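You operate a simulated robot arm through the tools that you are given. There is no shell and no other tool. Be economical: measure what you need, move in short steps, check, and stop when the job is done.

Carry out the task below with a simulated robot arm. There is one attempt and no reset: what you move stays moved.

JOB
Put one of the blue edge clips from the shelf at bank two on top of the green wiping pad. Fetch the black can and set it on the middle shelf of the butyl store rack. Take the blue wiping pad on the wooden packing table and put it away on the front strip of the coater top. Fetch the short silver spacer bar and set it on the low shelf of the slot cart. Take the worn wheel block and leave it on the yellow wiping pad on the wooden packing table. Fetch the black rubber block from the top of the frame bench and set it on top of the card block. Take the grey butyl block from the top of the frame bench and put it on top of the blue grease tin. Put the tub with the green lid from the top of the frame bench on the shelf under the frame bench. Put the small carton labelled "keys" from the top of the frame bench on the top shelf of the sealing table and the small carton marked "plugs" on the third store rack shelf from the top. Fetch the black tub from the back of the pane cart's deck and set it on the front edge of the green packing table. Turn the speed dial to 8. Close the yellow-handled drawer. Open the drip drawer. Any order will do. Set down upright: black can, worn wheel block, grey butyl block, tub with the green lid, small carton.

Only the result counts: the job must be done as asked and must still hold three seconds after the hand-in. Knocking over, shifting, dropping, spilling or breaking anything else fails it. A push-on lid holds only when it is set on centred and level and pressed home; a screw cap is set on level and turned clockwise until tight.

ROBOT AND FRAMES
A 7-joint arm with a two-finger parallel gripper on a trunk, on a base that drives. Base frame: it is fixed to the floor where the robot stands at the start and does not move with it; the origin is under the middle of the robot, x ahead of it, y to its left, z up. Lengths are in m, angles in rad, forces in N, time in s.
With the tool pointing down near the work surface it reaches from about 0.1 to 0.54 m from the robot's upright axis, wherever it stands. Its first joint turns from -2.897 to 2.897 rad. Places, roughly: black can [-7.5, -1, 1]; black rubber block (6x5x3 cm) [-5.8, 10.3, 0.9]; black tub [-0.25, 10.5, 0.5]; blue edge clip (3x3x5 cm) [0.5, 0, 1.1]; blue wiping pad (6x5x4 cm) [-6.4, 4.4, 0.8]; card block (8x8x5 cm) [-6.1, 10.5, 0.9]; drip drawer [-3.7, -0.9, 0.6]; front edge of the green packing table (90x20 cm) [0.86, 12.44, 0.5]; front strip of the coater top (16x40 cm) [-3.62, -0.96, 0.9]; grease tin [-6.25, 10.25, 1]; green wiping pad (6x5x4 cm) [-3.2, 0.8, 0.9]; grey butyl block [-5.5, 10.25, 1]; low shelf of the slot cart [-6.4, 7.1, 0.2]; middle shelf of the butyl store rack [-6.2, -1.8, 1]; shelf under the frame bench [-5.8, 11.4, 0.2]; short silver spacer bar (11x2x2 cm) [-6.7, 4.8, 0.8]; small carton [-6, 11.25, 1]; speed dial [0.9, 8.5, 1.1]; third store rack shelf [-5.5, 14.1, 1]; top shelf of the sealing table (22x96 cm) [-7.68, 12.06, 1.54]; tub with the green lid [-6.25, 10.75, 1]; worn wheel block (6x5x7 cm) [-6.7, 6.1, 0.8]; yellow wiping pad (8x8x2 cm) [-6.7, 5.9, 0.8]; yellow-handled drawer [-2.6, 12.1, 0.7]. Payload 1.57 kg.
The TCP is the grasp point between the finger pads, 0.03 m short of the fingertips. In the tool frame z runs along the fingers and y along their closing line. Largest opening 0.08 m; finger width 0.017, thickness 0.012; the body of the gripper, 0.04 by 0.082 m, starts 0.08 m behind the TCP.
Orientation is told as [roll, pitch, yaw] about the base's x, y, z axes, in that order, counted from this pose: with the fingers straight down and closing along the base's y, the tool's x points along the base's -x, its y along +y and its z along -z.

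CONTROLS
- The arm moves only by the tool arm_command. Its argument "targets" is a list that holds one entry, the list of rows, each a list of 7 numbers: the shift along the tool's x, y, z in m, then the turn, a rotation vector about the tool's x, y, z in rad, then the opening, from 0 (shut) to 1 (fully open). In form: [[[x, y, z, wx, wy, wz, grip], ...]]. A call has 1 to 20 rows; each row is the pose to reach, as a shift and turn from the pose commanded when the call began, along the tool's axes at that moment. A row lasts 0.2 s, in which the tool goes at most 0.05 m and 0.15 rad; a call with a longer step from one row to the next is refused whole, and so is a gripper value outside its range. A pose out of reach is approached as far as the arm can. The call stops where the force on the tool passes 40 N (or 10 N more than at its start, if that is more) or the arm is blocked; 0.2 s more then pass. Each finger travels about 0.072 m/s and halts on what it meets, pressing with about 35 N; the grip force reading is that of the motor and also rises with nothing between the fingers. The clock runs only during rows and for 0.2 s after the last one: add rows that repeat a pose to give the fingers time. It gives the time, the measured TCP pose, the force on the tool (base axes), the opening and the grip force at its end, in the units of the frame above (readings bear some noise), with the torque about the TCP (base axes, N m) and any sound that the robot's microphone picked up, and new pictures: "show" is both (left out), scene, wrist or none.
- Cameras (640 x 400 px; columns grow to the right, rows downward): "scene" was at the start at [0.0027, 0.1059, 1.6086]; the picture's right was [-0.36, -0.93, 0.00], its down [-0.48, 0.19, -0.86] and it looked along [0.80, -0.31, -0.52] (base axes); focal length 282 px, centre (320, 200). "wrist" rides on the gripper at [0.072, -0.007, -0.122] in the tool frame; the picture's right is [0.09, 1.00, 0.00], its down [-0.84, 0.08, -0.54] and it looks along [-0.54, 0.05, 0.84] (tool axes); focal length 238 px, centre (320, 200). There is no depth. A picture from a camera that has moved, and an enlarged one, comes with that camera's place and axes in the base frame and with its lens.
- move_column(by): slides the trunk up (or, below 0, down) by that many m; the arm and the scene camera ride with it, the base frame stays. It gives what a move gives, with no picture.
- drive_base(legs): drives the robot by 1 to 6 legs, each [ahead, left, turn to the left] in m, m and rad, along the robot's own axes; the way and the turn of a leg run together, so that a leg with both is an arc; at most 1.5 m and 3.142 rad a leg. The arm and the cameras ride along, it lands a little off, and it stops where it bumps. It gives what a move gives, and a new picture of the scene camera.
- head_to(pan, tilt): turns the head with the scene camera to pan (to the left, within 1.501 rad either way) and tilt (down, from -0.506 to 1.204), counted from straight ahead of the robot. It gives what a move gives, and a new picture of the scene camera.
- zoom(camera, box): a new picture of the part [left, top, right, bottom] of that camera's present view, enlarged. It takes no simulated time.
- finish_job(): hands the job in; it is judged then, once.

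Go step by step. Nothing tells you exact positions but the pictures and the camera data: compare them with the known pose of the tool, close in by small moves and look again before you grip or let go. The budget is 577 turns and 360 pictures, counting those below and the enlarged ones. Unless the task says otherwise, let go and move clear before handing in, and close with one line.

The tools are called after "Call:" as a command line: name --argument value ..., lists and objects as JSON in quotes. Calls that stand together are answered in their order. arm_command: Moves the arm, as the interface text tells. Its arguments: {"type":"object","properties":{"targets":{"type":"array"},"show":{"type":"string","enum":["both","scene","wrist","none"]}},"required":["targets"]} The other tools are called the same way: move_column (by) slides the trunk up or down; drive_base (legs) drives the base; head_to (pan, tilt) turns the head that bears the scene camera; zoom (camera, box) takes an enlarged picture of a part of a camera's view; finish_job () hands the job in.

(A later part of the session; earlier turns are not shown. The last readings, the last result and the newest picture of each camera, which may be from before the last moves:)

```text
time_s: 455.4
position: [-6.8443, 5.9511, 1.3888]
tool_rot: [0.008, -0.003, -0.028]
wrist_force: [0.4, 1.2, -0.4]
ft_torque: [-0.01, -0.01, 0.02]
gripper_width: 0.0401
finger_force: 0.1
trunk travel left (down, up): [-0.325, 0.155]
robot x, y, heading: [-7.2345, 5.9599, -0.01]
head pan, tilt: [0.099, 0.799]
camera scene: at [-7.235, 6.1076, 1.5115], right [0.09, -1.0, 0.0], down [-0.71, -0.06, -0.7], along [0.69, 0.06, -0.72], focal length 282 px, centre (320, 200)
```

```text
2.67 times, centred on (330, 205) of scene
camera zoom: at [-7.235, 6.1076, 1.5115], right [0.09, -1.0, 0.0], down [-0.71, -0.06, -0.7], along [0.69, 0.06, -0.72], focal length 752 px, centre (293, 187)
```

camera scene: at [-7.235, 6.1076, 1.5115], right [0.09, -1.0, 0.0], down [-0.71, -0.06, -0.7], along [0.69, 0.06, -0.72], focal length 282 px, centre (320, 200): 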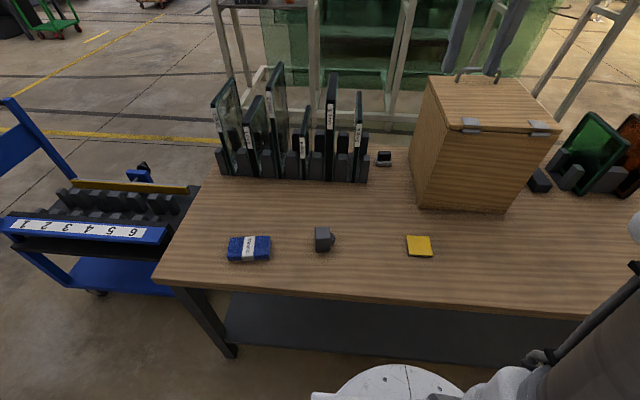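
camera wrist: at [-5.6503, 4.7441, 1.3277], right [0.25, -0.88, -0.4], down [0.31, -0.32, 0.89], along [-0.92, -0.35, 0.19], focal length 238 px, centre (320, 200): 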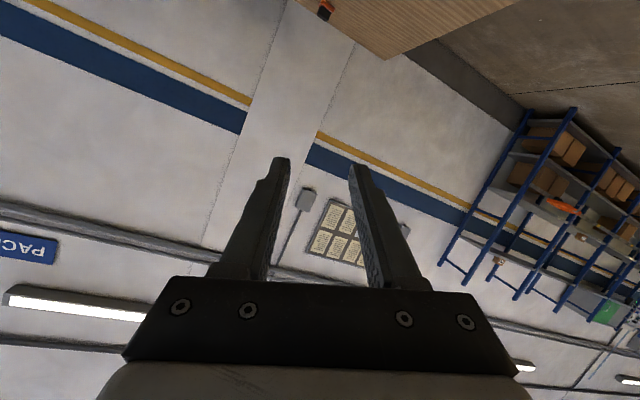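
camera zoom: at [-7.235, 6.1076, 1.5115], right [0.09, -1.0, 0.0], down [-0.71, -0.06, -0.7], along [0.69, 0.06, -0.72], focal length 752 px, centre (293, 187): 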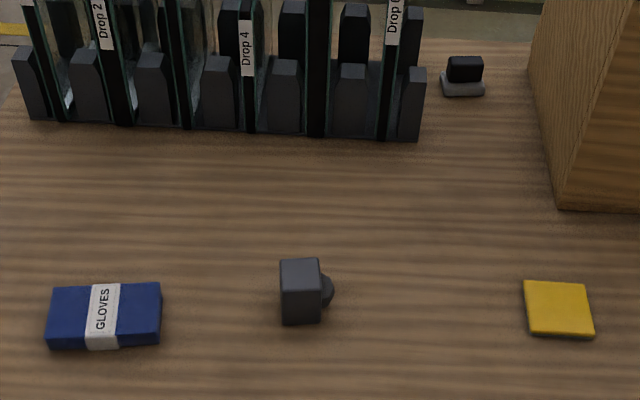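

The worn wheel block is at about (-6.743, 6.143) with the wheel on its south side; the yellow pad is at (-6.729, 5.857). I'll lower the trunk and move over the block.

Call:
move_column --by -0.12

Call:
arm_command --targets '[[[-0.02, 0.035, 0.02, 0, 0, 0, 0.8], [-0.04, 0.07, 0.05, 0, 0, 0, 1], [-0.06, 0.105, 0.08, 0, 0, 0, 1], [-0.075, 0.14, 0.11, 0, 0, 0, 1], [-0.09, 0.175, 0.14, 0, 0, 0, 1], [-0.1, 0.185, 0.18, 0, 0, 0, 1], [-0.1, 0.185, 0.21, 0, 0, 0, 1]]]'

```text
time_s: 456.9
position: [-6.8443, 5.9515, 1.2686]
tool_rot: [0.01, -0.004, -0.029]
wrist_force: [0.1, 0.0, -0.4]
ft_torque: [-0.04, 0.0, -0.04]
gripper_width: 0.0401
finger_force: 0.0
trunk travel left (down, up): [-0.205, 0.275]
robot x, y, heading: [-7.2393, 5.9584, -0.016]
head pan, tilt: [0.099, 0.799]
```

```text
refused: row 2 steps farther than a row can; nothing moved
```

Call:
arm_command --targets '[[[-0.015, 0.03, 0.02, 0, 0, 0, 0.8], [-0.03, 0.06, 0.04, 0, 0, 0, 1], [-0.045, 0.09, 0.06, 0, 0, 0, 1], [-0.06, 0.12, 0.08, 0, 0, 0, 1], [-0.075, 0.15, 0.1, 0, 0, 0, 1], [-0.09, 0.18, 0.12, 0, 0, 0, 1], [-0.1, 0.185, 0.16, 0, 0, 0, 1], [-0.1, 0.185, 0.2, 0, 0, 0, 1]]]'

```text
time_s: 458.7
position: [-6.7376, 6.1341, 1.0717]
tool_rot: [0.01, -0.005, -0.03]
wrist_force: [1.0, 0.5, 0.5]
ft_torque: [0.02, -0.03, 0.0]
gripper_width: 0.0802
finger_force: 0.0
trunk travel left (down, up): [-0.205, 0.275]
robot x, y, heading: [-7.2302, 5.9616, -0.007]
head pan, tilt: [0.099, 0.799]
camera scene: at [-7.235, 6.1076, 1.3915], right [0.09, -1.0, 0.0], down [-0.71, -0.06, -0.7], along [0.69, 0.06, -0.72], focal length 282 px, centre (320, 200)
camera wrist: at [-6.8093, 6.1287, 1.1937], right [-0.06, 1.0, 0.01], down [0.84, 0.05, 0.55], along [0.54, 0.04, -0.84], focal length 238 px, centre (320, 200)
```

scene: 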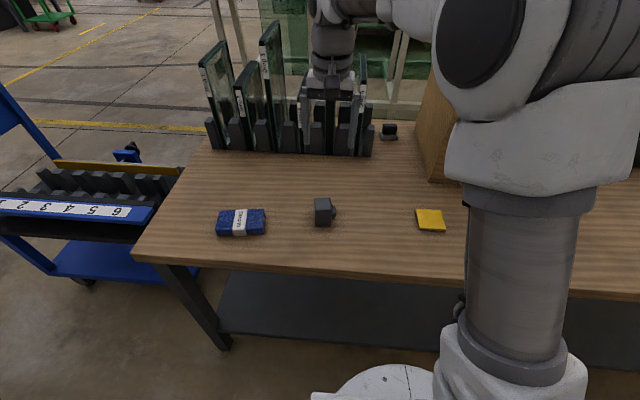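
wrist: 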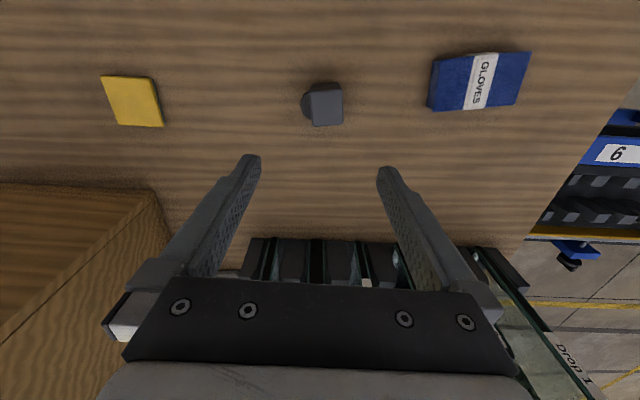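

Block top centre at about (-6.747, 6.144). I'll yaw the gripper 90° to grip its east-west faces, clear of the wheel.

Call:
arm_command --targets '[[[0.001, 0.001, 0, 0, 0, -0.143, 1], [0.002, 0.002, 0, 0, 0, -0.286, 1], [0.003, 0.003, 0, 0, 0, -0.429, 1], [0.004, 0.004, 0, 0, 0, -0.572, 1], [0.005, 0.005, 0, 0, 0, -0.715, 1], [0.006, 0.006, 0, 0, 0, -0.858, 1], [0.007, 0.007, 0, 0, 0, -1.0, 1], [0.008, 0.008, 0.01, 0, 0, -1.143, 1], [0.008, 0.01, 0.03, 0, 0, -1.286, 1], [0.008, 0.01, 0.05, 0, 0, -1.429, 1], [0.008, 0.01, 0.07, 0, 0, -1.54, 1]]]'

```text
time_s: 461.1
position: [-6.7459, 6.1473, 1.0009]
tool_rot: [-0.003, -0.008, 1.515]
wrist_force: [-0.2, -0.1, 0.4]
ft_torque: [-0.03, -0.02, 0.01]
gripper_width: 0.0801
finger_force: 0.0
trunk travel left (down, up): [-0.205, 0.275]
robot x, y, heading: [-7.2351, 5.958, -0.009]
head pan, tilt: [0.099, 0.799]
camera scene: at [-7.2351, 6.1076, 1.3915], right [0.09, -1.0, 0.0], down [-0.71, -0.06, -0.7], along [0.69, 0.06, -0.72], focal length 282 px, centre (320, 200)
camera wrist: at [-6.743, 6.0734, 1.1231], right [-1.0, -0.04, 0.0], down [-0.03, 0.83, 0.55], along [-0.02, 0.55, -0.84], focal length 238 px, centre (320, 200)
```

scene: 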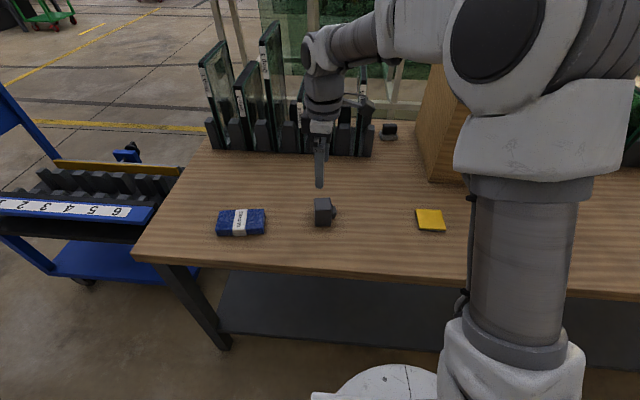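
wrist: 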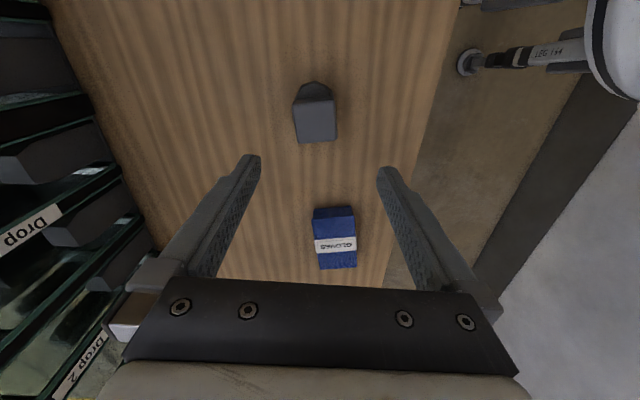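

Well aligned. Lowering around the block.

Call:
arm_command --targets '[[[0.003, -0.003, 0.04, 0, 0, 0, 1], [0.005, -0.005, 0.08, 0, 0, 0, 1], [0.005, -0.005, 0.115, 0, 0, 0, 1]]]' --show "wrist"

```text
time_s: 461.9
position: [-6.7406, 6.1416, 0.8858]
tool_rot: [-0.004, -0.01, 1.512]
wrist_force: [0.1, 0.3, 0.3]
ft_torque: [-0.02, -0.03, 0.03]
gripper_width: 0.0799
finger_force: 0.1
trunk travel left (down, up): [-0.205, 0.275]
robot x, y, heading: [-7.2344, 5.962, -0.007]
head pan, tilt: [0.099, 0.799]
camera wrist: at [-6.7376, 6.0687, 1.0087], right [-1.0, -0.03, -0.01], down [-0.03, 0.83, 0.55], along [-0.01, 0.55, -0.84], focal length 238 px, centre (320, 200)
```

wrist: 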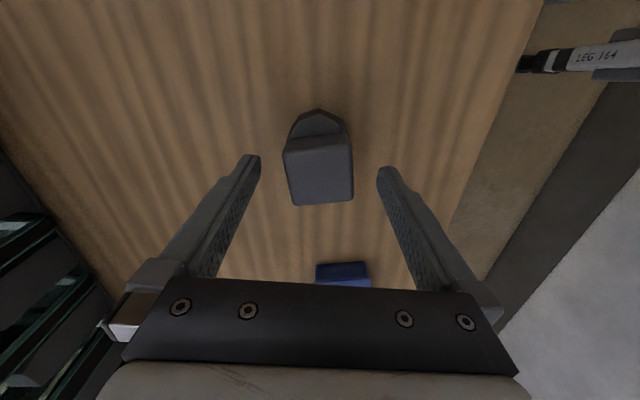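

Call:
arm_command --targets '[[[-0.003, 0, 0.025, 0, 0, 0, 1], [-0.003, 0, 0.045, 0, 0, 0, 1], [-0.003, 0, 0.045, 0, 0, 0, 0.7], [-0.003, 0, 0.045, 0, 0, 0, 0.4], [-0.003, 0, 0.045, 0, 0, 0, 0.3], [-0.003, 0, 0.02, 0, 0, 0, 0.3], [-0.003, 0, -0.02, 0, 0, 0, 0.3], [-0.003, 0, -0.06, 0, 0, 0, 0.3]]]'

```text
time_s: 463.7
position: [-6.739, 6.1425, 0.9478]
tool_rot: [-0.002, -0.008, 1.512]
wrist_force: [0.9, -0.3, -0.7]
ft_torque: [0.0, -0.01, 0.04]
gripper_width: 0.0462
finger_force: 35.2
trunk travel left (down, up): [-0.205, 0.275]
robot x, y, heading: [-7.2354, 5.9606, -0.008]
head pan, tilt: [0.099, 0.799]
camera scene: at [-7.2348, 6.1076, 1.3914], right [0.09, -1.0, 0.0], down [-0.71, -0.06, -0.7], along [0.69, 0.06, -0.72], focal length 282 px, centre (320, 200)
camera wrist: at [-6.7367, 6.0705, 1.0692], right [-1.0, -0.03, 0.0], down [-0.03, 0.83, 0.55], along [-0.02, 0.55, -0.84], focal length 238 px, centre (320, 200)
```

scene: 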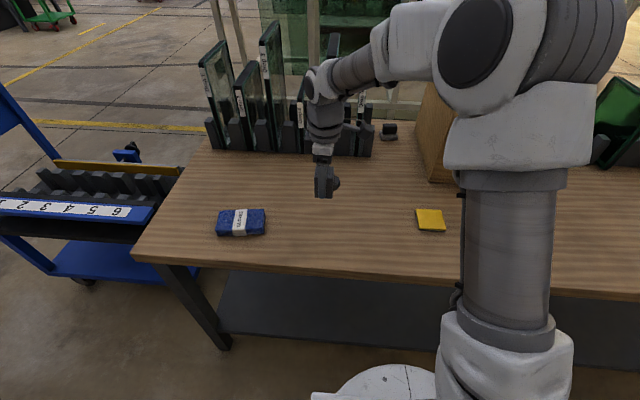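
wrist: 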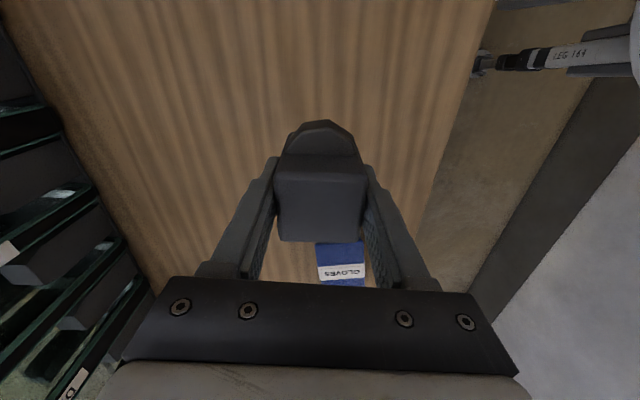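

Block held (base 4.1 cm under the TCP). Carrying it to the yellow pad at (-6.729, 5.858).

Call:
arm_command --targets '[[[0.045, -0.004, 0, 0, 0, 0, 0.3], [0.09, -0.009, 0, 0, 0, 0, 0.3], [0.135, -0.013, 0, 0, 0, 0, 0.3], [0.18, -0.017, 0, 0, 0, 0, 0.3], [0.225, -0.022, 0, 0, 0, 0, 0.3], [0.265, -0.025, 0, 0, 0, 0, 0.3], [0.278, -0.0264, 0.02, 0, 0, 0, 0.3], [0.278, -0.0264, 0.04, 0, 0, 0, 0.3]]]'

```text
time_s: 465.5
position: [-6.7302, 5.868, 0.9033]
tool_rot: [-0.004, -0.008, 1.512]
wrist_force: [0.2, 0.4, -1.7]
ft_torque: [0.03, 0.0, 0.02]
gripper_width: 0.0465
finger_force: 34.8
trunk travel left (down, up): [-0.205, 0.275]
robot x, y, heading: [-7.2327, 5.9611, -0.006]
head pan, tilt: [0.099, 0.799]
camera scene: at [-7.235, 6.1076, 1.3915], right [0.09, -1.0, 0.0], down [-0.71, -0.06, -0.7], along [0.69, 0.06, -0.72], focal length 282 px, centre (320, 200)
camera wrist: at [-6.727, 5.7935, 1.0266], right [-1.0, -0.03, 0.0], down [-0.03, 0.83, 0.55], along [-0.01, 0.55, -0.84], focal length 238 px, centre (320, 200)
```

scene: 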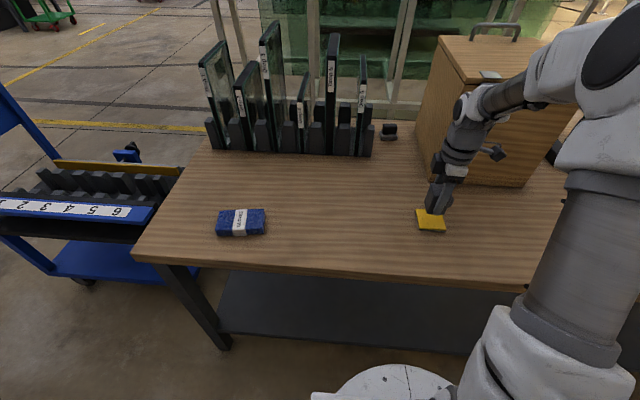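
wrist: 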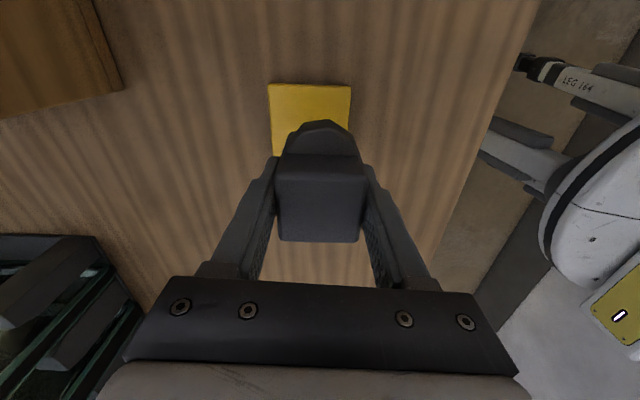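

Fine-tuning a few mm and lowering onto the pad.

Call:
arm_command --targets '[[[0.004, -0.007, 0.02, 0, 0, 0, 0.3], [0.004, -0.007, 0.032, 0, 0, 0, 0.3], [0.004, -0.007, 0.036, 0, 0, 0, 0.3], [0.004, -0.007, 0.039, 0, 0, 0, 0.3]]]' --show "wrist"

Call:
zoom --camera "scene" --box '[390, 160, 486, 220]'

```text
time_s: 466.5
position: [-6.7223, 5.8621, 0.8653]
tool_rot: [-0.005, -0.008, 1.512]
wrist_force: [1.0, 0.6, -1.3]
ft_torque: [-0.03, 0.01, 0.01]
gripper_width: 0.0463
finger_force: 34.9
trunk travel left (down, up): [-0.205, 0.275]
robot x, y, heading: [-7.2373, 5.9579, -0.013]
head pan, tilt: [0.099, 0.799]
camera wrist: at [-6.72, 5.7885, 0.9871], right [-1.0, -0.03, 0.0], down [-0.03, 0.83, 0.55], along [-0.01, 0.55, -0.84], focal length 238 px, centre (320, 200)
```

wrist: 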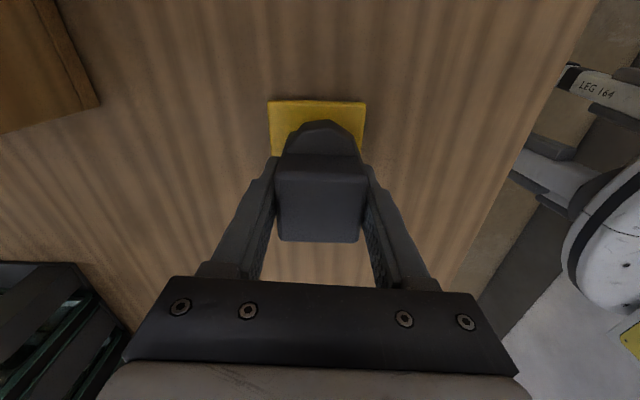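

```text
6.67 times, centred on (438, 190) of scene
camera zoom: at [-7.2349, 6.1076, 1.3915], right [0.09, -1.0, 0.0], down [-0.71, -0.06, -0.7], along [0.69, 0.06, -0.72], focal length 1881 px, centre (-467, 267)
```

zoom: 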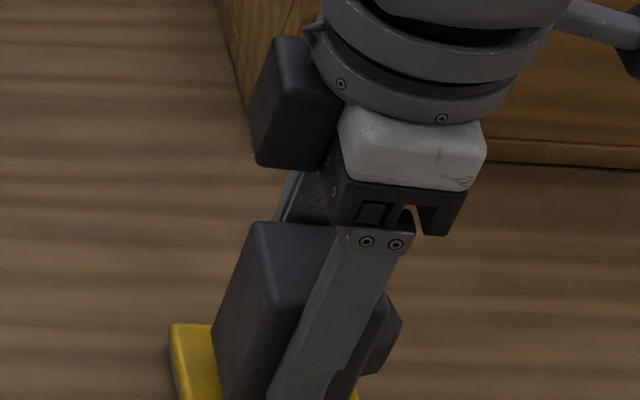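

Call:
arm_command --targets '[[[0, 0, 0.003, 0, 0, 0, 0.3], [0, 0, 0.006, 0, 0, 0, 0.3], [0, 0, 0.009, 0, 0, 0, 0.3]]]' --show "none"

```text
time_s: 467.3
position: [-6.7233, 5.8618, 0.8567]
tool_rot: [-0.003, -0.009, 1.51]
wrist_force: [0.0, -0.2, -1.5]
ft_torque: [0.0, 0.0, -0.01]
gripper_width: 0.0459
finger_force: 34.9
trunk travel left (down, up): [-0.205, 0.275]
robot x, y, heading: [-7.2369, 5.9614, -0.011]
head pan, tilt: [0.099, 0.799]
```

Call:
arm_command --targets '[[[0, 0, 0.002, 0, 0, 0, 0.3], [0, 0, 0.004, 0, 0, 0, 0.3], [0, 0, 0.006, 0, 0, 0, 0.3]]]' --show "none"

Call:
zoom --camera "scene" --box '[390, 180, 486, 240]'

```text
time_s: 468.1
position: [-6.7219, 5.8616, 0.8528]
tool_rot: [-0.009, -0.009, 1.513]
wrist_force: [-4.7, -0.5, 31.8]
ft_torque: [0.13, 0.48, 0.27]
gripper_width: 0.0461
finger_force: 35.2
trunk travel left (down, up): [-0.205, 0.275]
robot x, y, heading: [-7.2374, 5.9614, -0.01]
head pan, tilt: [0.099, 0.799]
```

```text
6.67 times, centred on (438, 210) of scene
camera zoom: at [-7.2372, 6.1078, 1.392], right [0.09, -1.0, 0.0], down [-0.71, -0.06, -0.7], along [0.7, 0.06, -0.72], focal length 1881 px, centre (-467, 133)
```

zoom: 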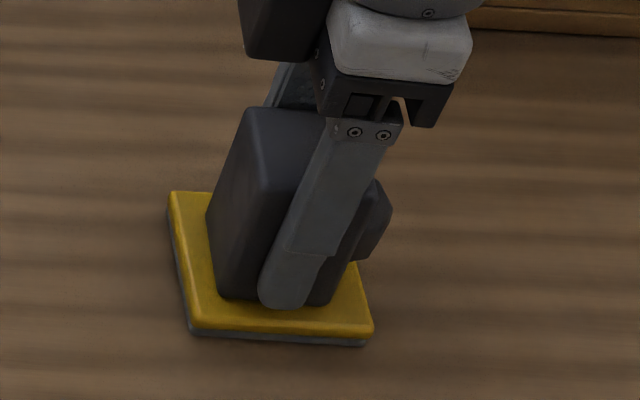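

Seated on the pad. Releasing and lifting.

Call:
arm_command --targets '[[[0, 0, -0.003, 0, 0, 0, 0.3], [0, 0, -0.003, 0, 0, 0, 0.8], [0, 0, -0.003, 0, 0, 0, 1], [0, 0, -0.003, 0, 0, 0, 1], [0, 0, -0.04, 0, 0, 0, 1], [0, 0, -0.08, 0, 0, 0, 1], [0, 0, -0.12, 0, 0, 0, 1], [0, 0, -0.16, 0, 0, 0, 1], [0, 0.04, -0.18, 0, 0, 0, 1], [0, 0.08, -0.2, 0, 0, 0, 1], [0, 0.12, -0.22, 0, 0, 0, 0.6]]]'

```text
time_s: 470.5
position: [-6.8439, 5.8669, 1.0688]
tool_rot: [-0.004, -0.01, 1.511]
wrist_force: [0.6, 0.1, -0.1]
ft_torque: [0.04, 0.02, 0.01]
gripper_width: 0.0483
finger_force: 0.0
trunk travel left (down, up): [-0.205, 0.275]
robot x, y, heading: [-7.2315, 5.9588, -0.009]
head pan, tilt: [0.099, 0.799]
camera scene: at [-7.2347, 6.1075, 1.3915], right [0.09, -1.0, 0.0], down [-0.71, -0.06, -0.7], along [0.69, 0.06, -0.72], focal length 282 px, centre (320, 200)
camera wrist: at [-6.8412, 5.7936, 1.1912], right [-1.0, -0.03, 0.0], down [-0.03, 0.83, 0.55], along [-0.02, 0.55, -0.84], focal length 238 px, centre (320, 200)
```

scene: 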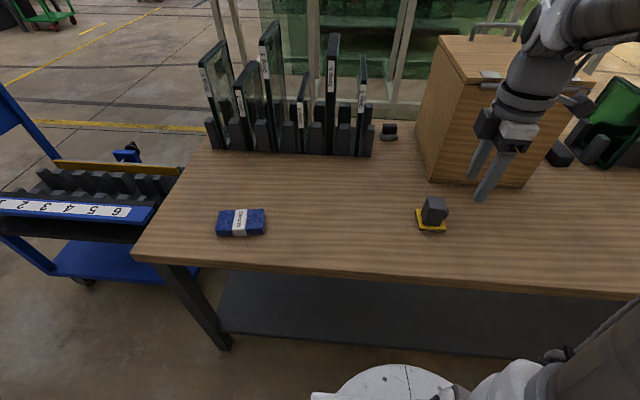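
wrist: 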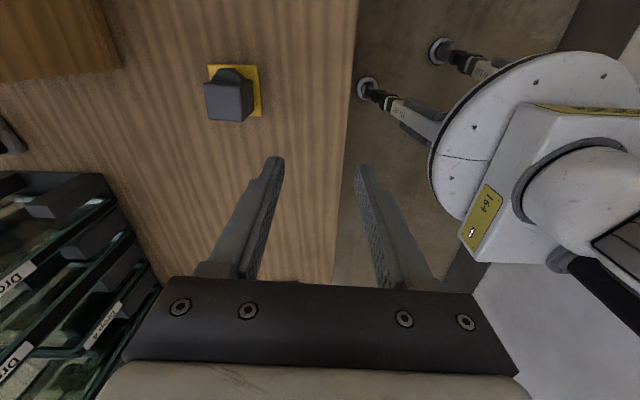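

The block stands on the pad. Now strafing south to the spacer bar.

Call:
drive_base --legs '[[0, -1.13, 0.009]]'

Call:
arm_command --targets '[[[0, -0.02, 0, 0, 0, 0, 0.6], [0, -0.04, 0, 0, 0, 0, 0.6], [0, -0.06, 0, 0, 0, 0, 0.6]]]' --show "wrist"

```text
time_s: 479.2
position: [-6.8548, 4.7394, 1.0696]
tool_rot: [-0.003, -0.008, 1.515]
wrist_force: [-0.6, -0.1, -0.1]
ft_torque: [0.0, -0.01, 0.02]
gripper_width: 0.0481
finger_force: 0.1
trunk travel left (down, up): [-0.205, 0.275]
robot x, y, heading: [-7.2441, 4.833, -0.008]
head pan, tilt: [0.099, 0.799]
camera scene: at [-7.2466, 4.9801, 1.3915], right [0.09, -1.0, 0.0], down [-0.71, -0.06, -0.7], along [0.69, 0.06, -0.72], focal length 282 px, centre (320, 200)
```

scene: 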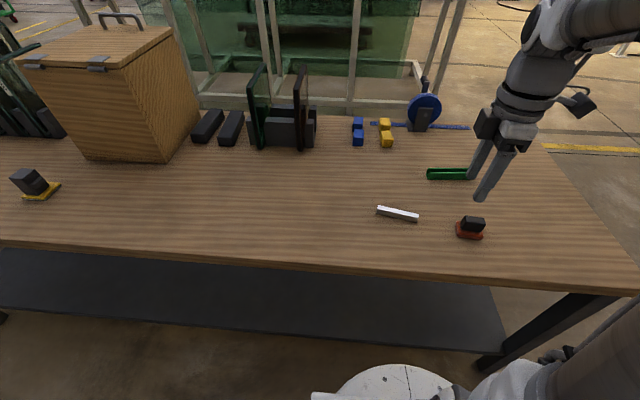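

```text
time_s: 480.0
position: [-6.7945, 4.7381, 1.0689]
tool_rot: [-0.004, -0.011, 1.512]
wrist_force: [-0.4, -0.6, 0.4]
ft_torque: [0.0, 0.0, 0.01]
gripper_width: 0.048
finger_force: 0.0
trunk travel left (down, up): [-0.205, 0.275]
robot x, y, heading: [-7.2486, 4.8374, -0.009]
head pan, tilt: [0.099, 0.799]
camera wrist: at [-6.7926, 4.663, 1.1906], right [-1.0, -0.03, 0.0], down [-0.03, 0.83, 0.55], along [-0.02, 0.55, -0.84], focal length 238 px, centre (320, 200)
```

wrist: 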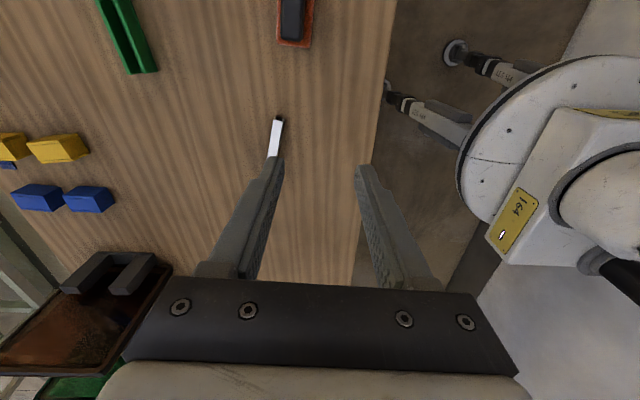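

Bar centre at (-6.723, 4.814). Moving over it and matching its yaw.

Call:
arm_command --targets '[[[-0.027, -0.022, 0.02, 0, 0, 0.04, 0.6], [-0.053, -0.044, 0.04, 0, 0, 0.09, 0.6], [-0.08, -0.067, 0.06, 0, 0, 0.13, 0.6], [-0.08, -0.067, 0.1, 0, 0, 0.13, 0.6], [-0.08, -0.067, 0.14, 0, 0, 0.13, 0.6]]]' --show "wrist"

```text
time_s: 481.2
position: [-6.7235, 4.817, 0.9297]
tool_rot: [-0.004, -0.009, 1.382]
wrist_force: [-1.1, -0.1, 0.3]
ft_torque: [0.07, 0.04, 0.03]
gripper_width: 0.0481
finger_force: 0.0
trunk travel left (down, up): [-0.205, 0.275]
robot x, y, heading: [-7.2474, 4.8282, -0.008]
head pan, tilt: [0.099, 0.799]
camera wrist: at [-6.7305, 4.7433, 1.0524], right [-1.0, 0.1, 0.0], down [0.08, 0.83, 0.55], along [0.06, 0.55, -0.84], focal length 238 px, centre (320, 200)
```

wrist: 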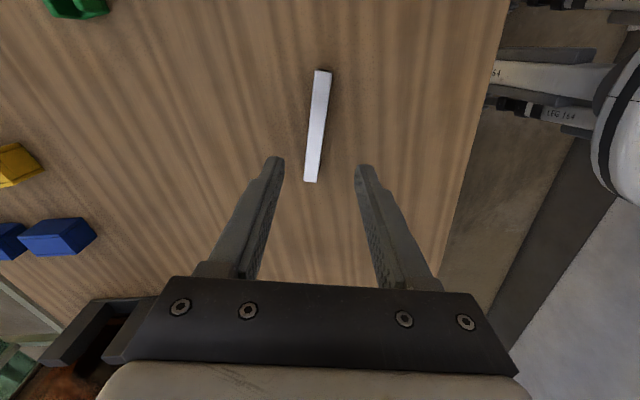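

Call:
arm_command --targets '[[[-0.002, -0.004, 0.04, 0, 0, 0.03, 0.6], [-0.003, -0.0066, 0.075, 0, 0, 0.03, 0.6], [-0.003, -0.0066, 0.09, 0, 0, 0.03, 0.6]]]' --show "wrist"

```text
time_s: 482.0
position: [-6.7162, 4.8172, 0.8398]
tool_rot: [-0.003, -0.011, 1.353]
wrist_force: [-0.4, -0.1, -0.3]
ft_torque: [0.01, -0.01, 0.01]
gripper_width: 0.0481
finger_force: 0.2
trunk travel left (down, up): [-0.205, 0.275]
robot x, y, heading: [-7.2483, 4.8334, -0.01]
head pan, tilt: [0.099, 0.799]
camera wrist: at [-6.7256, 4.7439, 0.9621], right [-0.99, 0.13, 0.0], down [0.1, 0.83, 0.55], along [0.07, 0.55, -0.84], focal length 238 px, centre (320, 200)
```

wrist: 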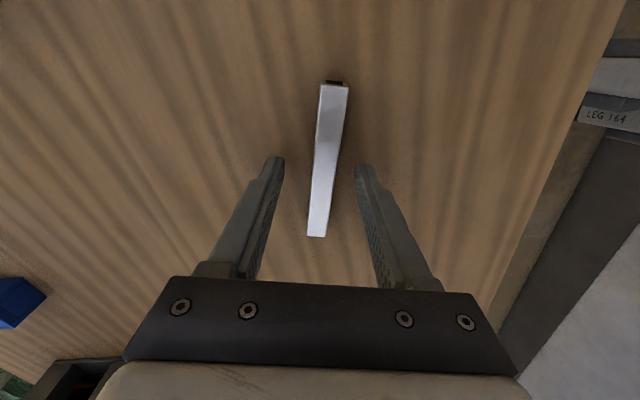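

Aligned. Lowering slightly, gripping and lifting.

Call:
arm_command --targets '[[[0, 0.002, 0.004, 0, 0, 0, 0.6], [0, 0.002, 0.004, 0, 0, 0, 0.3], [0, 0.002, 0.004, 0, 0, 0, 0.1], [0, 0.002, 0.004, 0, 0, 0, 0.0], [0, 0.002, 0.004, 0, 0, 0, 0.0], [0, 0.002, -0.03, 0, 0, 0, 0.0], [0, 0.002, -0.07, 0, 0, 0, 0.0], [0, 0.002, -0.11, 0, 0, 0, 0.0]]]' --show "wrist"

```text
time_s: 483.8
position: [-6.7169, 4.816, 0.9519]
tool_rot: [-0.002, -0.01, 1.353]
wrist_force: [0.0, 0.1, 0.2]
ft_torque: [0.03, 0.02, 0.0]
gripper_width: 0.0146
finger_force: 30.6
trunk travel left (down, up): [-0.205, 0.275]
robot x, y, heading: [-7.2477, 4.8306, -0.012]
head pan, tilt: [0.099, 0.799]
camera wrist: at [-6.7255, 4.7436, 1.0743], right [-0.99, 0.13, 0.0], down [0.1, 0.83, 0.55], along [0.07, 0.55, -0.84], focal length 238 px, centre (320, 200)
```

wrist: 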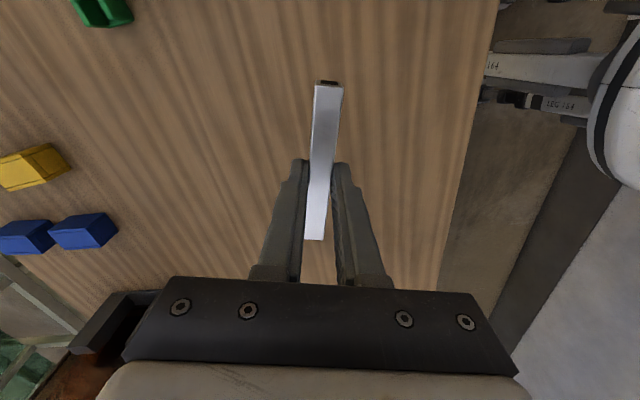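

Bar held. Raising, retracting, and strafing north to the slot cart.

Call:
arm_command --targets '[[[0.0, 0.03, -0.03, 0, 0, 0, 0.0], [0.0, 0.06, -0.06, 0, 0, 0, 0.0], [0.0, 0.09, -0.09, 0, 0, 0, 0.0], [0.0, 0.12, -0.12, 0, 0, 0, 0.0], [0.0, 0.15, -0.15, 0, 0, 0, 0.0]]]' --show "none"

Call:
drive_base --legs '[[0, 1.3, 0], [0, 0.9, 0]]'

Call:
head_to --pan 0.1 --tilt 0.8

```text
time_s: 485.0
position: [-6.8635, 4.8477, 1.098]
tool_rot: [-0.001, -0.012, 1.353]
wrist_force: [0.1, 0.1, 0.0]
ft_torque: [0.0, 0.04, 0.03]
gripper_width: 0.0143
finger_force: 30.7
trunk travel left (down, up): [-0.205, 0.275]
robot x, y, heading: [-7.2483, 4.8316, -0.011]
head pan, tilt: [0.099, 0.799]
```

```text
time_s: 501.7
position: [-6.8624, 7.0682, 1.0983]
tool_rot: [-0.003, -0.009, 1.359]
wrist_force: [-0.3, 0.2, -0.2]
ft_torque: [-0.02, -0.02, 0.01]
gripper_width: 0.0145
finger_force: 30.9
trunk travel left (down, up): [-0.205, 0.275]
robot x, y, heading: [-7.2438, 7.0541, -0.004]
head pan, tilt: [0.099, 0.799]
camera scene: at [-7.2467, 7.1988, 1.3915], right [0.1, -1.0, 0.0], down [-0.71, -0.07, -0.7], along [0.69, 0.07, -0.72], focal length 282 px, centre (320, 200)
```

scene: 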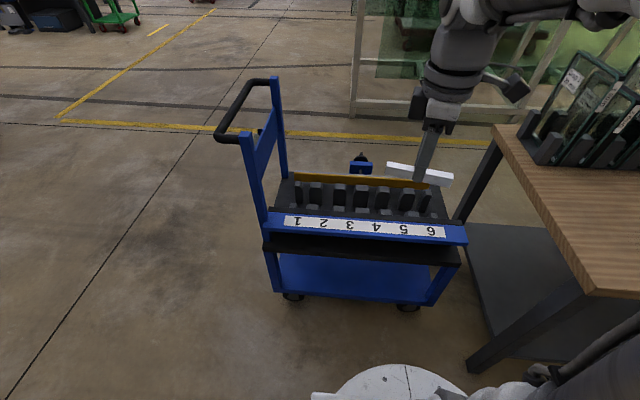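

```text
time_s: 502.3
position: [-6.8633, 7.0694, 1.0978]
tool_rot: [-0.001, -0.01, 1.358]
wrist_force: [-0.2, 0.2, 0.8]
ft_torque: [0.02, -0.02, 0.01]
gripper_width: 0.0144
finger_force: 31.1
trunk travel left (down, up): [-0.205, 0.275]
robot x, y, heading: [-7.2419, 7.0496, -0.008]
head pan, tilt: [0.099, 0.799]
camera scene: at [-7.2467, 7.1988, 1.3915], right [0.1, -1.0, 0.0], down [-0.71, -0.07, -0.7], along [0.69, 0.07, -0.72], focal length 282 px, centre (320, 200)
```

scene: 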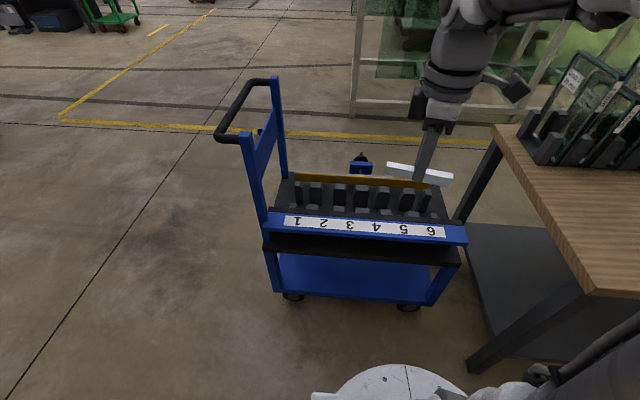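

The cart's low shelf (z ≈ 0.2) lies under a tray with bottom near 0.51, front at x ≈ -6.67. I'll lower the trunk and hand outside the cart, pitch the hand forward, then drive it in.

Call:
move_column --by -0.2

Call:
arm_command --targets '[[[0, 0, 0.04, 0, 0, -0.07, 0.0], [0, 0, 0.08, 0, 0, -0.14, 0.0], [0, 0, 0.12, 0, 0, -0.21, 0.0], [0, 0, 0.16, 0, 0, -0.21, 0.0], [0, 0, 0.2, 0, 0, -0.21, 0.0], [0, 0, 0.24, 0, 0, -0.21, 0.0], [0, 0, 0.28, 0, 0, -0.21, 0.0], [0, 0, 0.32, 0, 0, -0.21, 0.0]]]' --show "scene"

```text
time_s: 504.5
position: [-6.8631, 7.0684, 0.898]
tool_rot: [-0.003, -0.009, 1.359]
wrist_force: [-0.5, 0.9, -0.2]
ft_torque: [0.0, 0.03, 0.0]
gripper_width: 0.0144
finger_force: 30.6
trunk travel left (down, up): [-0.005, 0.475]
robot x, y, heading: [-7.2429, 7.0512, -0.005]
head pan, tilt: [0.099, 0.799]
```

```text
time_s: 506.3
position: [-6.8607, 7.0722, 0.5772]
tool_rot: [-0.004, -0.01, 1.569]
wrist_force: [0.3, 0.2, 0.0]
ft_torque: [-0.01, -0.02, -0.03]
gripper_width: 0.0145
finger_force: 30.8
trunk travel left (down, up): [-0.005, 0.475]
robot x, y, heading: [-7.2433, 7.0521, -0.009]
head pan, tilt: [0.099, 0.799]
camera scene: at [-7.2469, 7.1988, 1.1916], right [0.1, -1.0, 0.0], down [-0.71, -0.07, -0.7], along [0.69, 0.07, -0.72], focal length 282 px, centre (320, 200)
```

scene: 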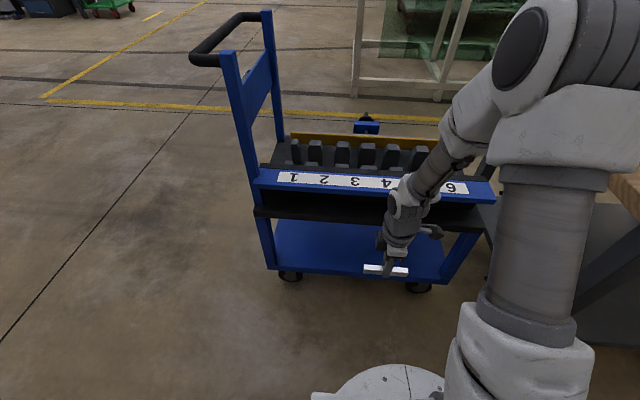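

Call:
zoom --camera "scene" --box '[240, 160, 500, 322]'

```text
2.46 times, centred on (370, 241) of scene
camera zoom: at [-7.2469, 7.1988, 1.1916], right [0.1, -1.0, 0.0], down [-0.71, -0.07, -0.7], along [0.69, 0.07, -0.72], focal length 694 px, centre (197, 99)
```

zoom: 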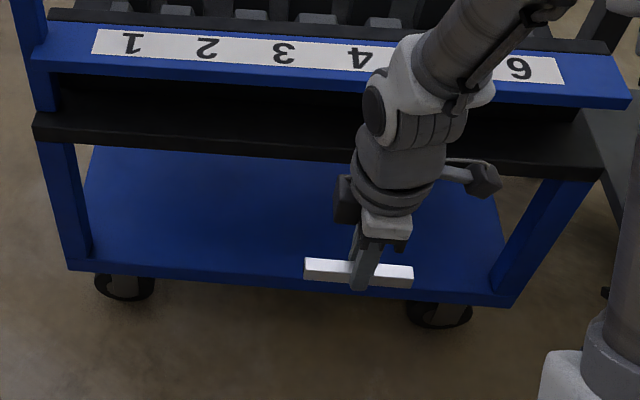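

Low shelf is at about z 0.19 with its front at x ≈ -6.66 and the tray bottom at 0.47. Pitching 0.8 rad and descending in front of the cart.

Call:
arm_command --targets '[[[0, -0.01, 0.03, 0.09, 0, 0, 0.0], [0, -0.02, 0.065, 0.18, 0, 0, 0.0], [0, -0.03, 0.1, 0.27, 0, 0, 0.0], [0, -0.04, 0.135, 0.36, 0, 0, 0.0], [0, -0.05, 0.17, 0.45, 0, 0, 0.0], [0, -0.06, 0.205, 0.54, 0, 0, 0.0], [0, -0.07, 0.24, 0.63, 0, 0, 0.0], [0, -0.08, 0.275, 0.72, 0, 0, 0.0], [0, -0.08, 0.3, 0.8, 0, 0, 0.0]]]'

```text
time_s: 508.3
position: [-6.7794, 7.0731, 0.2784]
tool_rot: [-0.807, -0.01, 1.569]
wrist_force: [0.2, 0.6, -0.2]
ft_torque: [-0.01, 0.04, 0.03]
gripper_width: 0.0148
finger_force: 31.1
trunk travel left (down, up): [-0.005, 0.475]
robot x, y, heading: [-7.2429, 7.0536, -0.004]
head pan, tilt: [0.099, 0.799]
camera scene: at [-7.2467, 7.1988, 1.1916], right [0.1, -1.0, 0.0], down [-0.71, -0.07, -0.7], along [0.69, 0.07, -0.72], focal length 282 px, centre (320, 200)
camera wrist: at [-6.8628, 6.9997, 0.3685], right [-0.69, -0.08, -0.72], down [-0.44, 0.83, 0.33], along [0.57, 0.54, -0.61], focal length 238 px, centre (320, 200)
```

scene: 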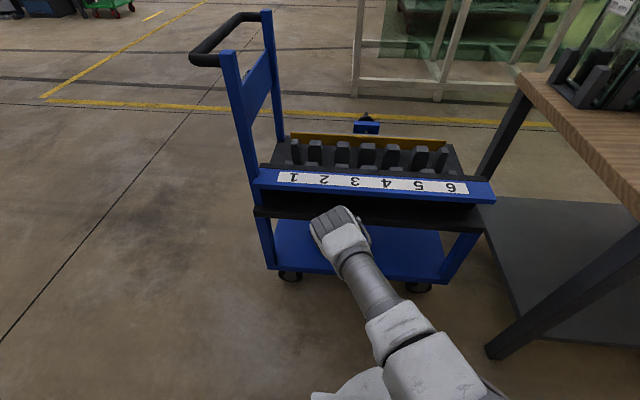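
wrist: 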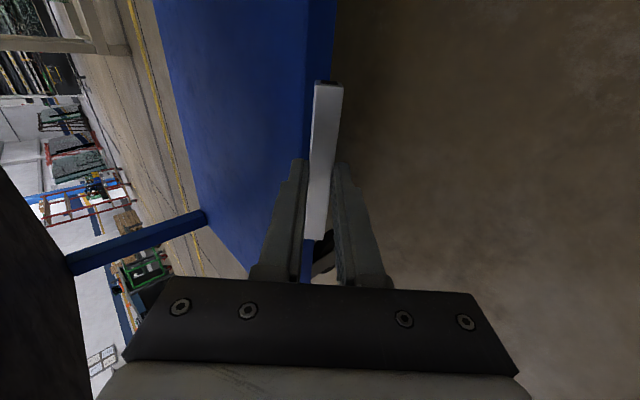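

Lowering 3 cm then driving the hand in under the tray.

Call:
arm_command --targets '[[[0, 0.0216, 0.0207, 0, 0, 0, 0.0]]]' --show "none"

Call:
drive_base --legs '[[0.17, 0, 0]]'

Call:
arm_command --targets '[[[0, 0, 0, 0, 0, 0, 0.0]]]' --show "wrist"

```text
time_s: 508.7
position: [-6.7793, 7.0728, 0.2488]
tool_rot: [-0.807, -0.008, 1.569]
wrist_force: [2.2, -0.2, 0.8]
ft_torque: [0.01, 0.3, 0.04]
gripper_width: 0.0146
finger_force: 30.7
trunk travel left (down, up): [-0.005, 0.475]
robot x, y, heading: [-7.2438, 7.0523, -0.005]
head pan, tilt: [0.099, 0.799]
```

```text
time_s: 510.4
position: [-6.6129, 7.0705, 0.25]
tool_rot: [-0.804, -0.01, 1.568]
wrist_force: [8.0, 0.8, -1.8]
ft_torque: [-0.08, 0.75, -0.14]
gripper_width: 0.0148
finger_force: 30.7
trunk travel left (down, up): [-0.005, 0.475]
robot x, y, heading: [-7.0825, 7.0525, -0.006]
head pan, tilt: [0.099, 0.799]
camera scene: at [-7.08, 7.1981, 1.1915], right [0.09, -1.0, 0.0], down [-0.71, -0.07, -0.7], along [0.69, 0.07, -0.72], focal length 282 px, centre (320, 200)
```

scene: 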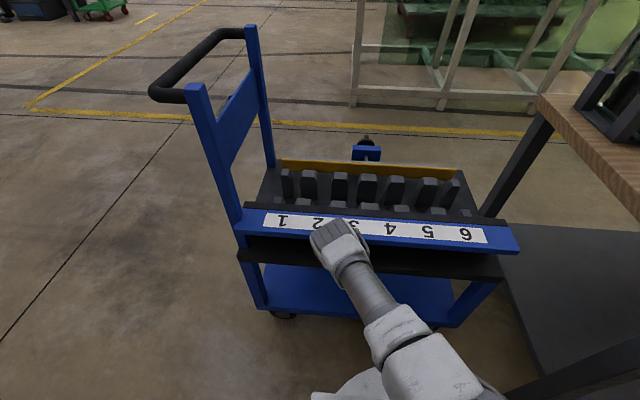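

```text
time_s: 510.8
position: [-6.6129, 7.0714, 0.2503]
tool_rot: [-0.804, -0.008, 1.567]
wrist_force: [0.0, 0.2, -0.3]
ft_torque: [0.02, 0.03, 0.02]
gripper_width: 0.0145
finger_force: 30.4
trunk travel left (down, up): [-0.005, 0.475]
robot x, y, heading: [-7.0805, 7.0531, -0.008]
head pan, tilt: [0.099, 0.799]
camera wrist: at [-6.696, 6.9982, 0.3397], right [-0.69, -0.08, -0.72], down [-0.44, 0.84, 0.33], along [0.57, 0.54, -0.61], focal length 238 px, centre (320, 200)
```

wrist: 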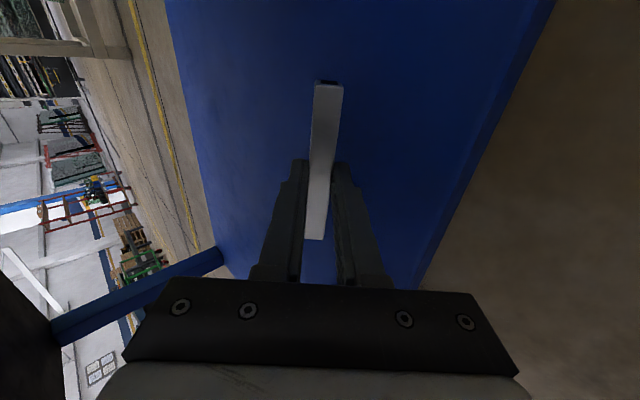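

The bar is over the low shelf, about 8 cm in from the edge. Lowering to contact.

Call:
arm_command --targets '[[[0, 0.0036, 0.0034, 0, 0, 0, 0.0], [0, 0.0072, 0.0069, 0, 0, 0, 0.0], [0, 0.0101, 0.0097, 0, 0, 0, 0.0], [0, 0.013, 0.0124, 0, 0, 0, 0.0], [0, 0.0158, 0.0152, 0, 0, 0, 0.0]]]' --show "wrist"

```text
time_s: 512.0
position: [-6.6099, 7.0703, 0.2509]
tool_rot: [-0.82, -0.005, 1.558]
wrist_force: [-0.2, -0.9, -0.8]
ft_torque: [0.01, 0.0, 0.01]
gripper_width: 0.0145
finger_force: 30.7
trunk travel left (down, up): [-0.005, 0.475]
robot x, y, heading: [-7.0769, 7.0515, -0.003]
head pan, tilt: [0.099, 0.799]
camera wrist: at [-6.6953, 6.9983, 0.3386], right [-0.68, -0.08, -0.73], down [-0.44, 0.84, 0.32], along [0.59, 0.54, -0.61], focal length 238 px, centre (320, 200)
```

wrist: 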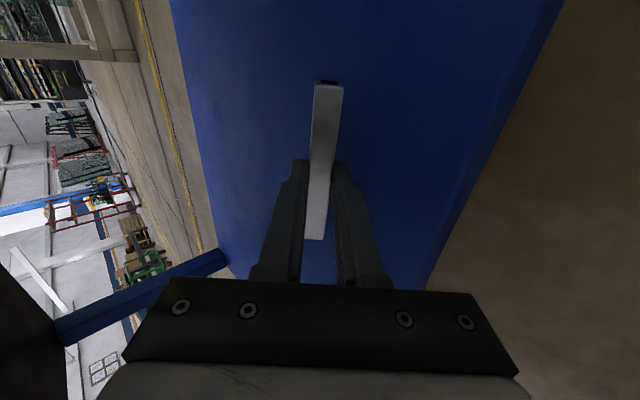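

It won't go lower in this posture. I'll back the base 8 cm and extend the arm forward while lowering.

Call:
drive_base --legs '[[-0.1, 0, 0]]'

Call:
arm_command --targets '[[[0, -0.01, 0.019, 0, 0, 0, 0.0], [0, -0.02, 0.038, 0, 0, 0, 0.0], [0, -0.03, 0.057, 0, 0, 0, 0.0], [0, -0.04, 0.076, 0, 0, 0, 0.0], [0, -0.0455, 0.0908, 0, 0, 0, 0.0]]]' --show "both"

```text
time_s: 513.4
position: [-6.6965, 7.0705, 0.2475]
tool_rot: [-0.845, -0.009, 1.564]
wrist_force: [0.5, 0.3, -0.9]
ft_torque: [0.02, 0.03, 0.0]
gripper_width: 0.0145
finger_force: 31.2
trunk travel left (down, up): [-0.005, 0.475]
robot x, y, heading: [-7.1801, 7.0478, -0.002]
head pan, tilt: [0.099, 0.799]
camera scene: at [-7.1877, 7.1983, 1.1939], right [0.09, -1.0, 0.0], down [-0.71, -0.07, -0.7], along [0.7, 0.07, -0.71], focal length 282 px, centre (320, 200)
```

scene: 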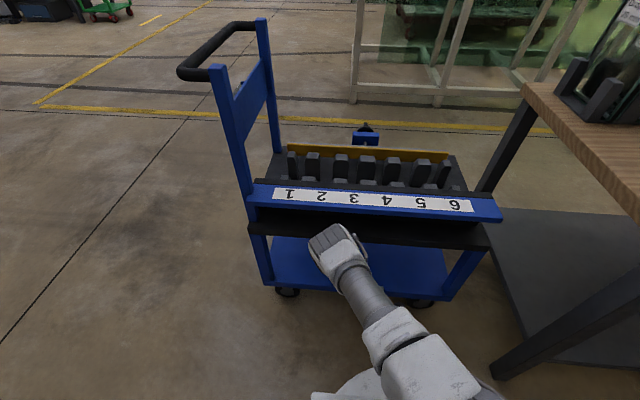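

```text
time_s: 513.8
position: [-6.6796, 7.0711, 0.2333]
tool_rot: [-0.828, -0.01, 1.567]
wrist_force: [0.5, -0.2, 0.2]
ft_torque: [0.0, 0.0, 0.01]
gripper_width: 0.0145
finger_force: 30.7
trunk travel left (down, up): [-0.005, 0.475]
robot x, y, heading: [-7.1775, 7.0535, -0.007]
head pan, tilt: [0.099, 0.799]
stopped in row 2: the force on the tool passed its limit at 74 N (the readings are from after the stop); the commanded pose is now the measured one
camera scene: at [-7.1811, 7.1987, 1.1893], right [0.09, -1.0, 0.0], down [-0.71, -0.07, -0.7], along [0.69, 0.07, -0.72], focal length 282 px, centre (320, 200)
camera wrist: at [-6.7649, 6.9993, 0.3206], right [-0.67, -0.08, -0.73], down [-0.45, 0.84, 0.32], along [0.59, 0.54, -0.6], focal length 238 px, centre (320, 200)
```

scene: 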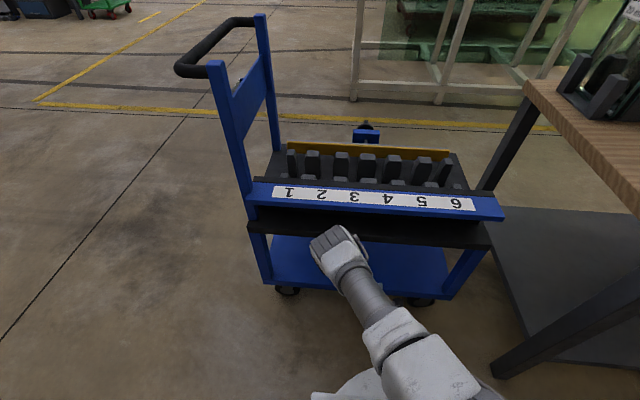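
wrist: 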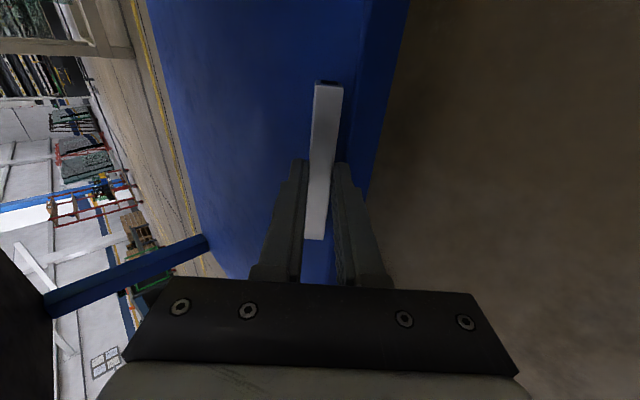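

The fingers touched the shelf's front edge, so the shelf is at about 0.2. Raising 2 cm, moving in again.

Call:
arm_command --targets '[[[0, -0.0158, -0.0152, 0, 0, 0, 0.0]]]' --show "none"

Call:
drive_base --legs '[[0.08, 0, 0]]'

Call:
arm_command --targets '[[[0, 0.0, 0.0, 0, 0, 0, 0.0]]]' --show "wrist"

```text
time_s: 514.2
position: [-6.681, 7.0717, 0.2561]
tool_rot: [-0.829, -0.008, 1.567]
wrist_force: [-0.3, -0.8, -0.4]
ft_torque: [-0.02, -0.01, -0.03]
gripper_width: 0.0144
finger_force: 30.2
trunk travel left (down, up): [-0.005, 0.475]
robot x, y, heading: [-7.1813, 7.0508, -0.002]
head pan, tilt: [0.099, 0.799]
```

```text
time_s: 515.4
position: [-6.6019, 7.072, 0.257]
tool_rot: [-0.83, -0.007, 1.566]
wrist_force: [1.0, -0.3, -0.1]
ft_torque: [0.0, 0.01, 0.01]
gripper_width: 0.0145
finger_force: 30.8
trunk travel left (down, up): [-0.005, 0.475]
robot x, y, heading: [-7.1035, 7.0502, -0.005]
head pan, tilt: [0.099, 0.799]
camera scene: at [-7.1014, 7.1982, 1.1915], right [0.09, -1.0, 0.0], down [-0.71, -0.07, -0.7], along [0.69, 0.07, -0.72], focal length 282 px, centre (320, 200)
```

scene: 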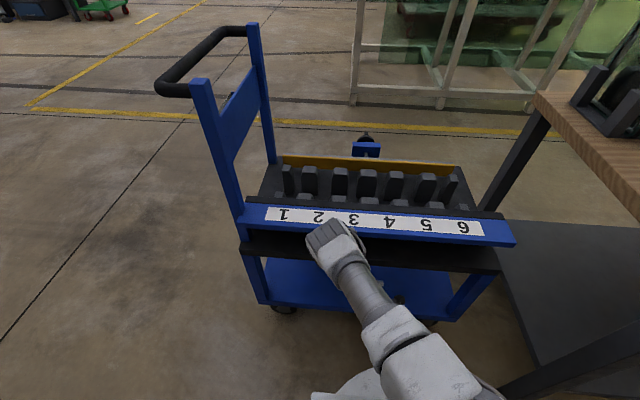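

```text
time_s: 515.8
position: [-6.6009, 7.0712, 0.2568]
tool_rot: [-0.828, -0.01, 1.563]
wrist_force: [-0.7, 0.2, -0.1]
ft_torque: [0.0, 0.0, -0.02]
gripper_width: 0.0146
finger_force: 30.4
trunk travel left (down, up): [-0.005, 0.475]
robot x, y, heading: [-7.103, 7.0493, -0.002]
head pan, tilt: [0.099, 0.799]
camera wrist: at [-6.6865, 6.9986, 0.3444], right [-0.67, -0.08, -0.74], down [-0.45, 0.84, 0.32], along [0.59, 0.54, -0.6], focal length 238 px, centre (320, 200)
```

wrist: 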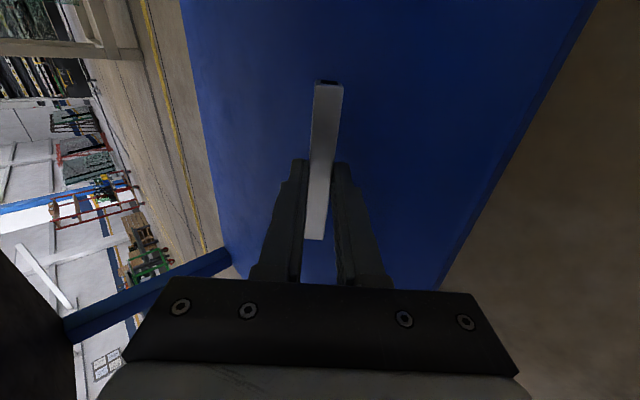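

Call:
arm_command --targets '[[[0, 0.0036, 0.0034, 0, 0, 0, 0.0], [0, 0.0072, 0.0069, 0, 0, 0, 0.0], [0, 0.0094, 0.009, 0, 0, 0, 0.0], [0, 0.0115, 0.011, 0, 0, 0, 0.0]]]' --show "wrist"

```text
time_s: 516.8
position: [-6.6012, 7.0717, 0.241]
tool_rot: [-0.829, -0.008, 1.566]
wrist_force: [0.3, 0.4, -0.4]
ft_torque: [-0.05, -0.03, 0.01]
gripper_width: 0.0146
finger_force: 31.0
trunk travel left (down, up): [-0.005, 0.475]
robot x, y, heading: [-7.1011, 7.0498, -0.003]
head pan, tilt: [0.099, 0.799]
camera wrist: at [-6.6863, 6.9987, 0.3292], right [-0.67, -0.08, -0.74], down [-0.45, 0.84, 0.32], along [0.59, 0.54, -0.6], focal length 238 px, centre (320, 200)
```

wrist: 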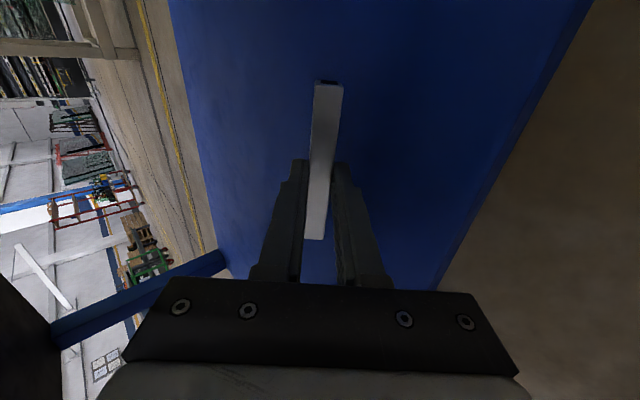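

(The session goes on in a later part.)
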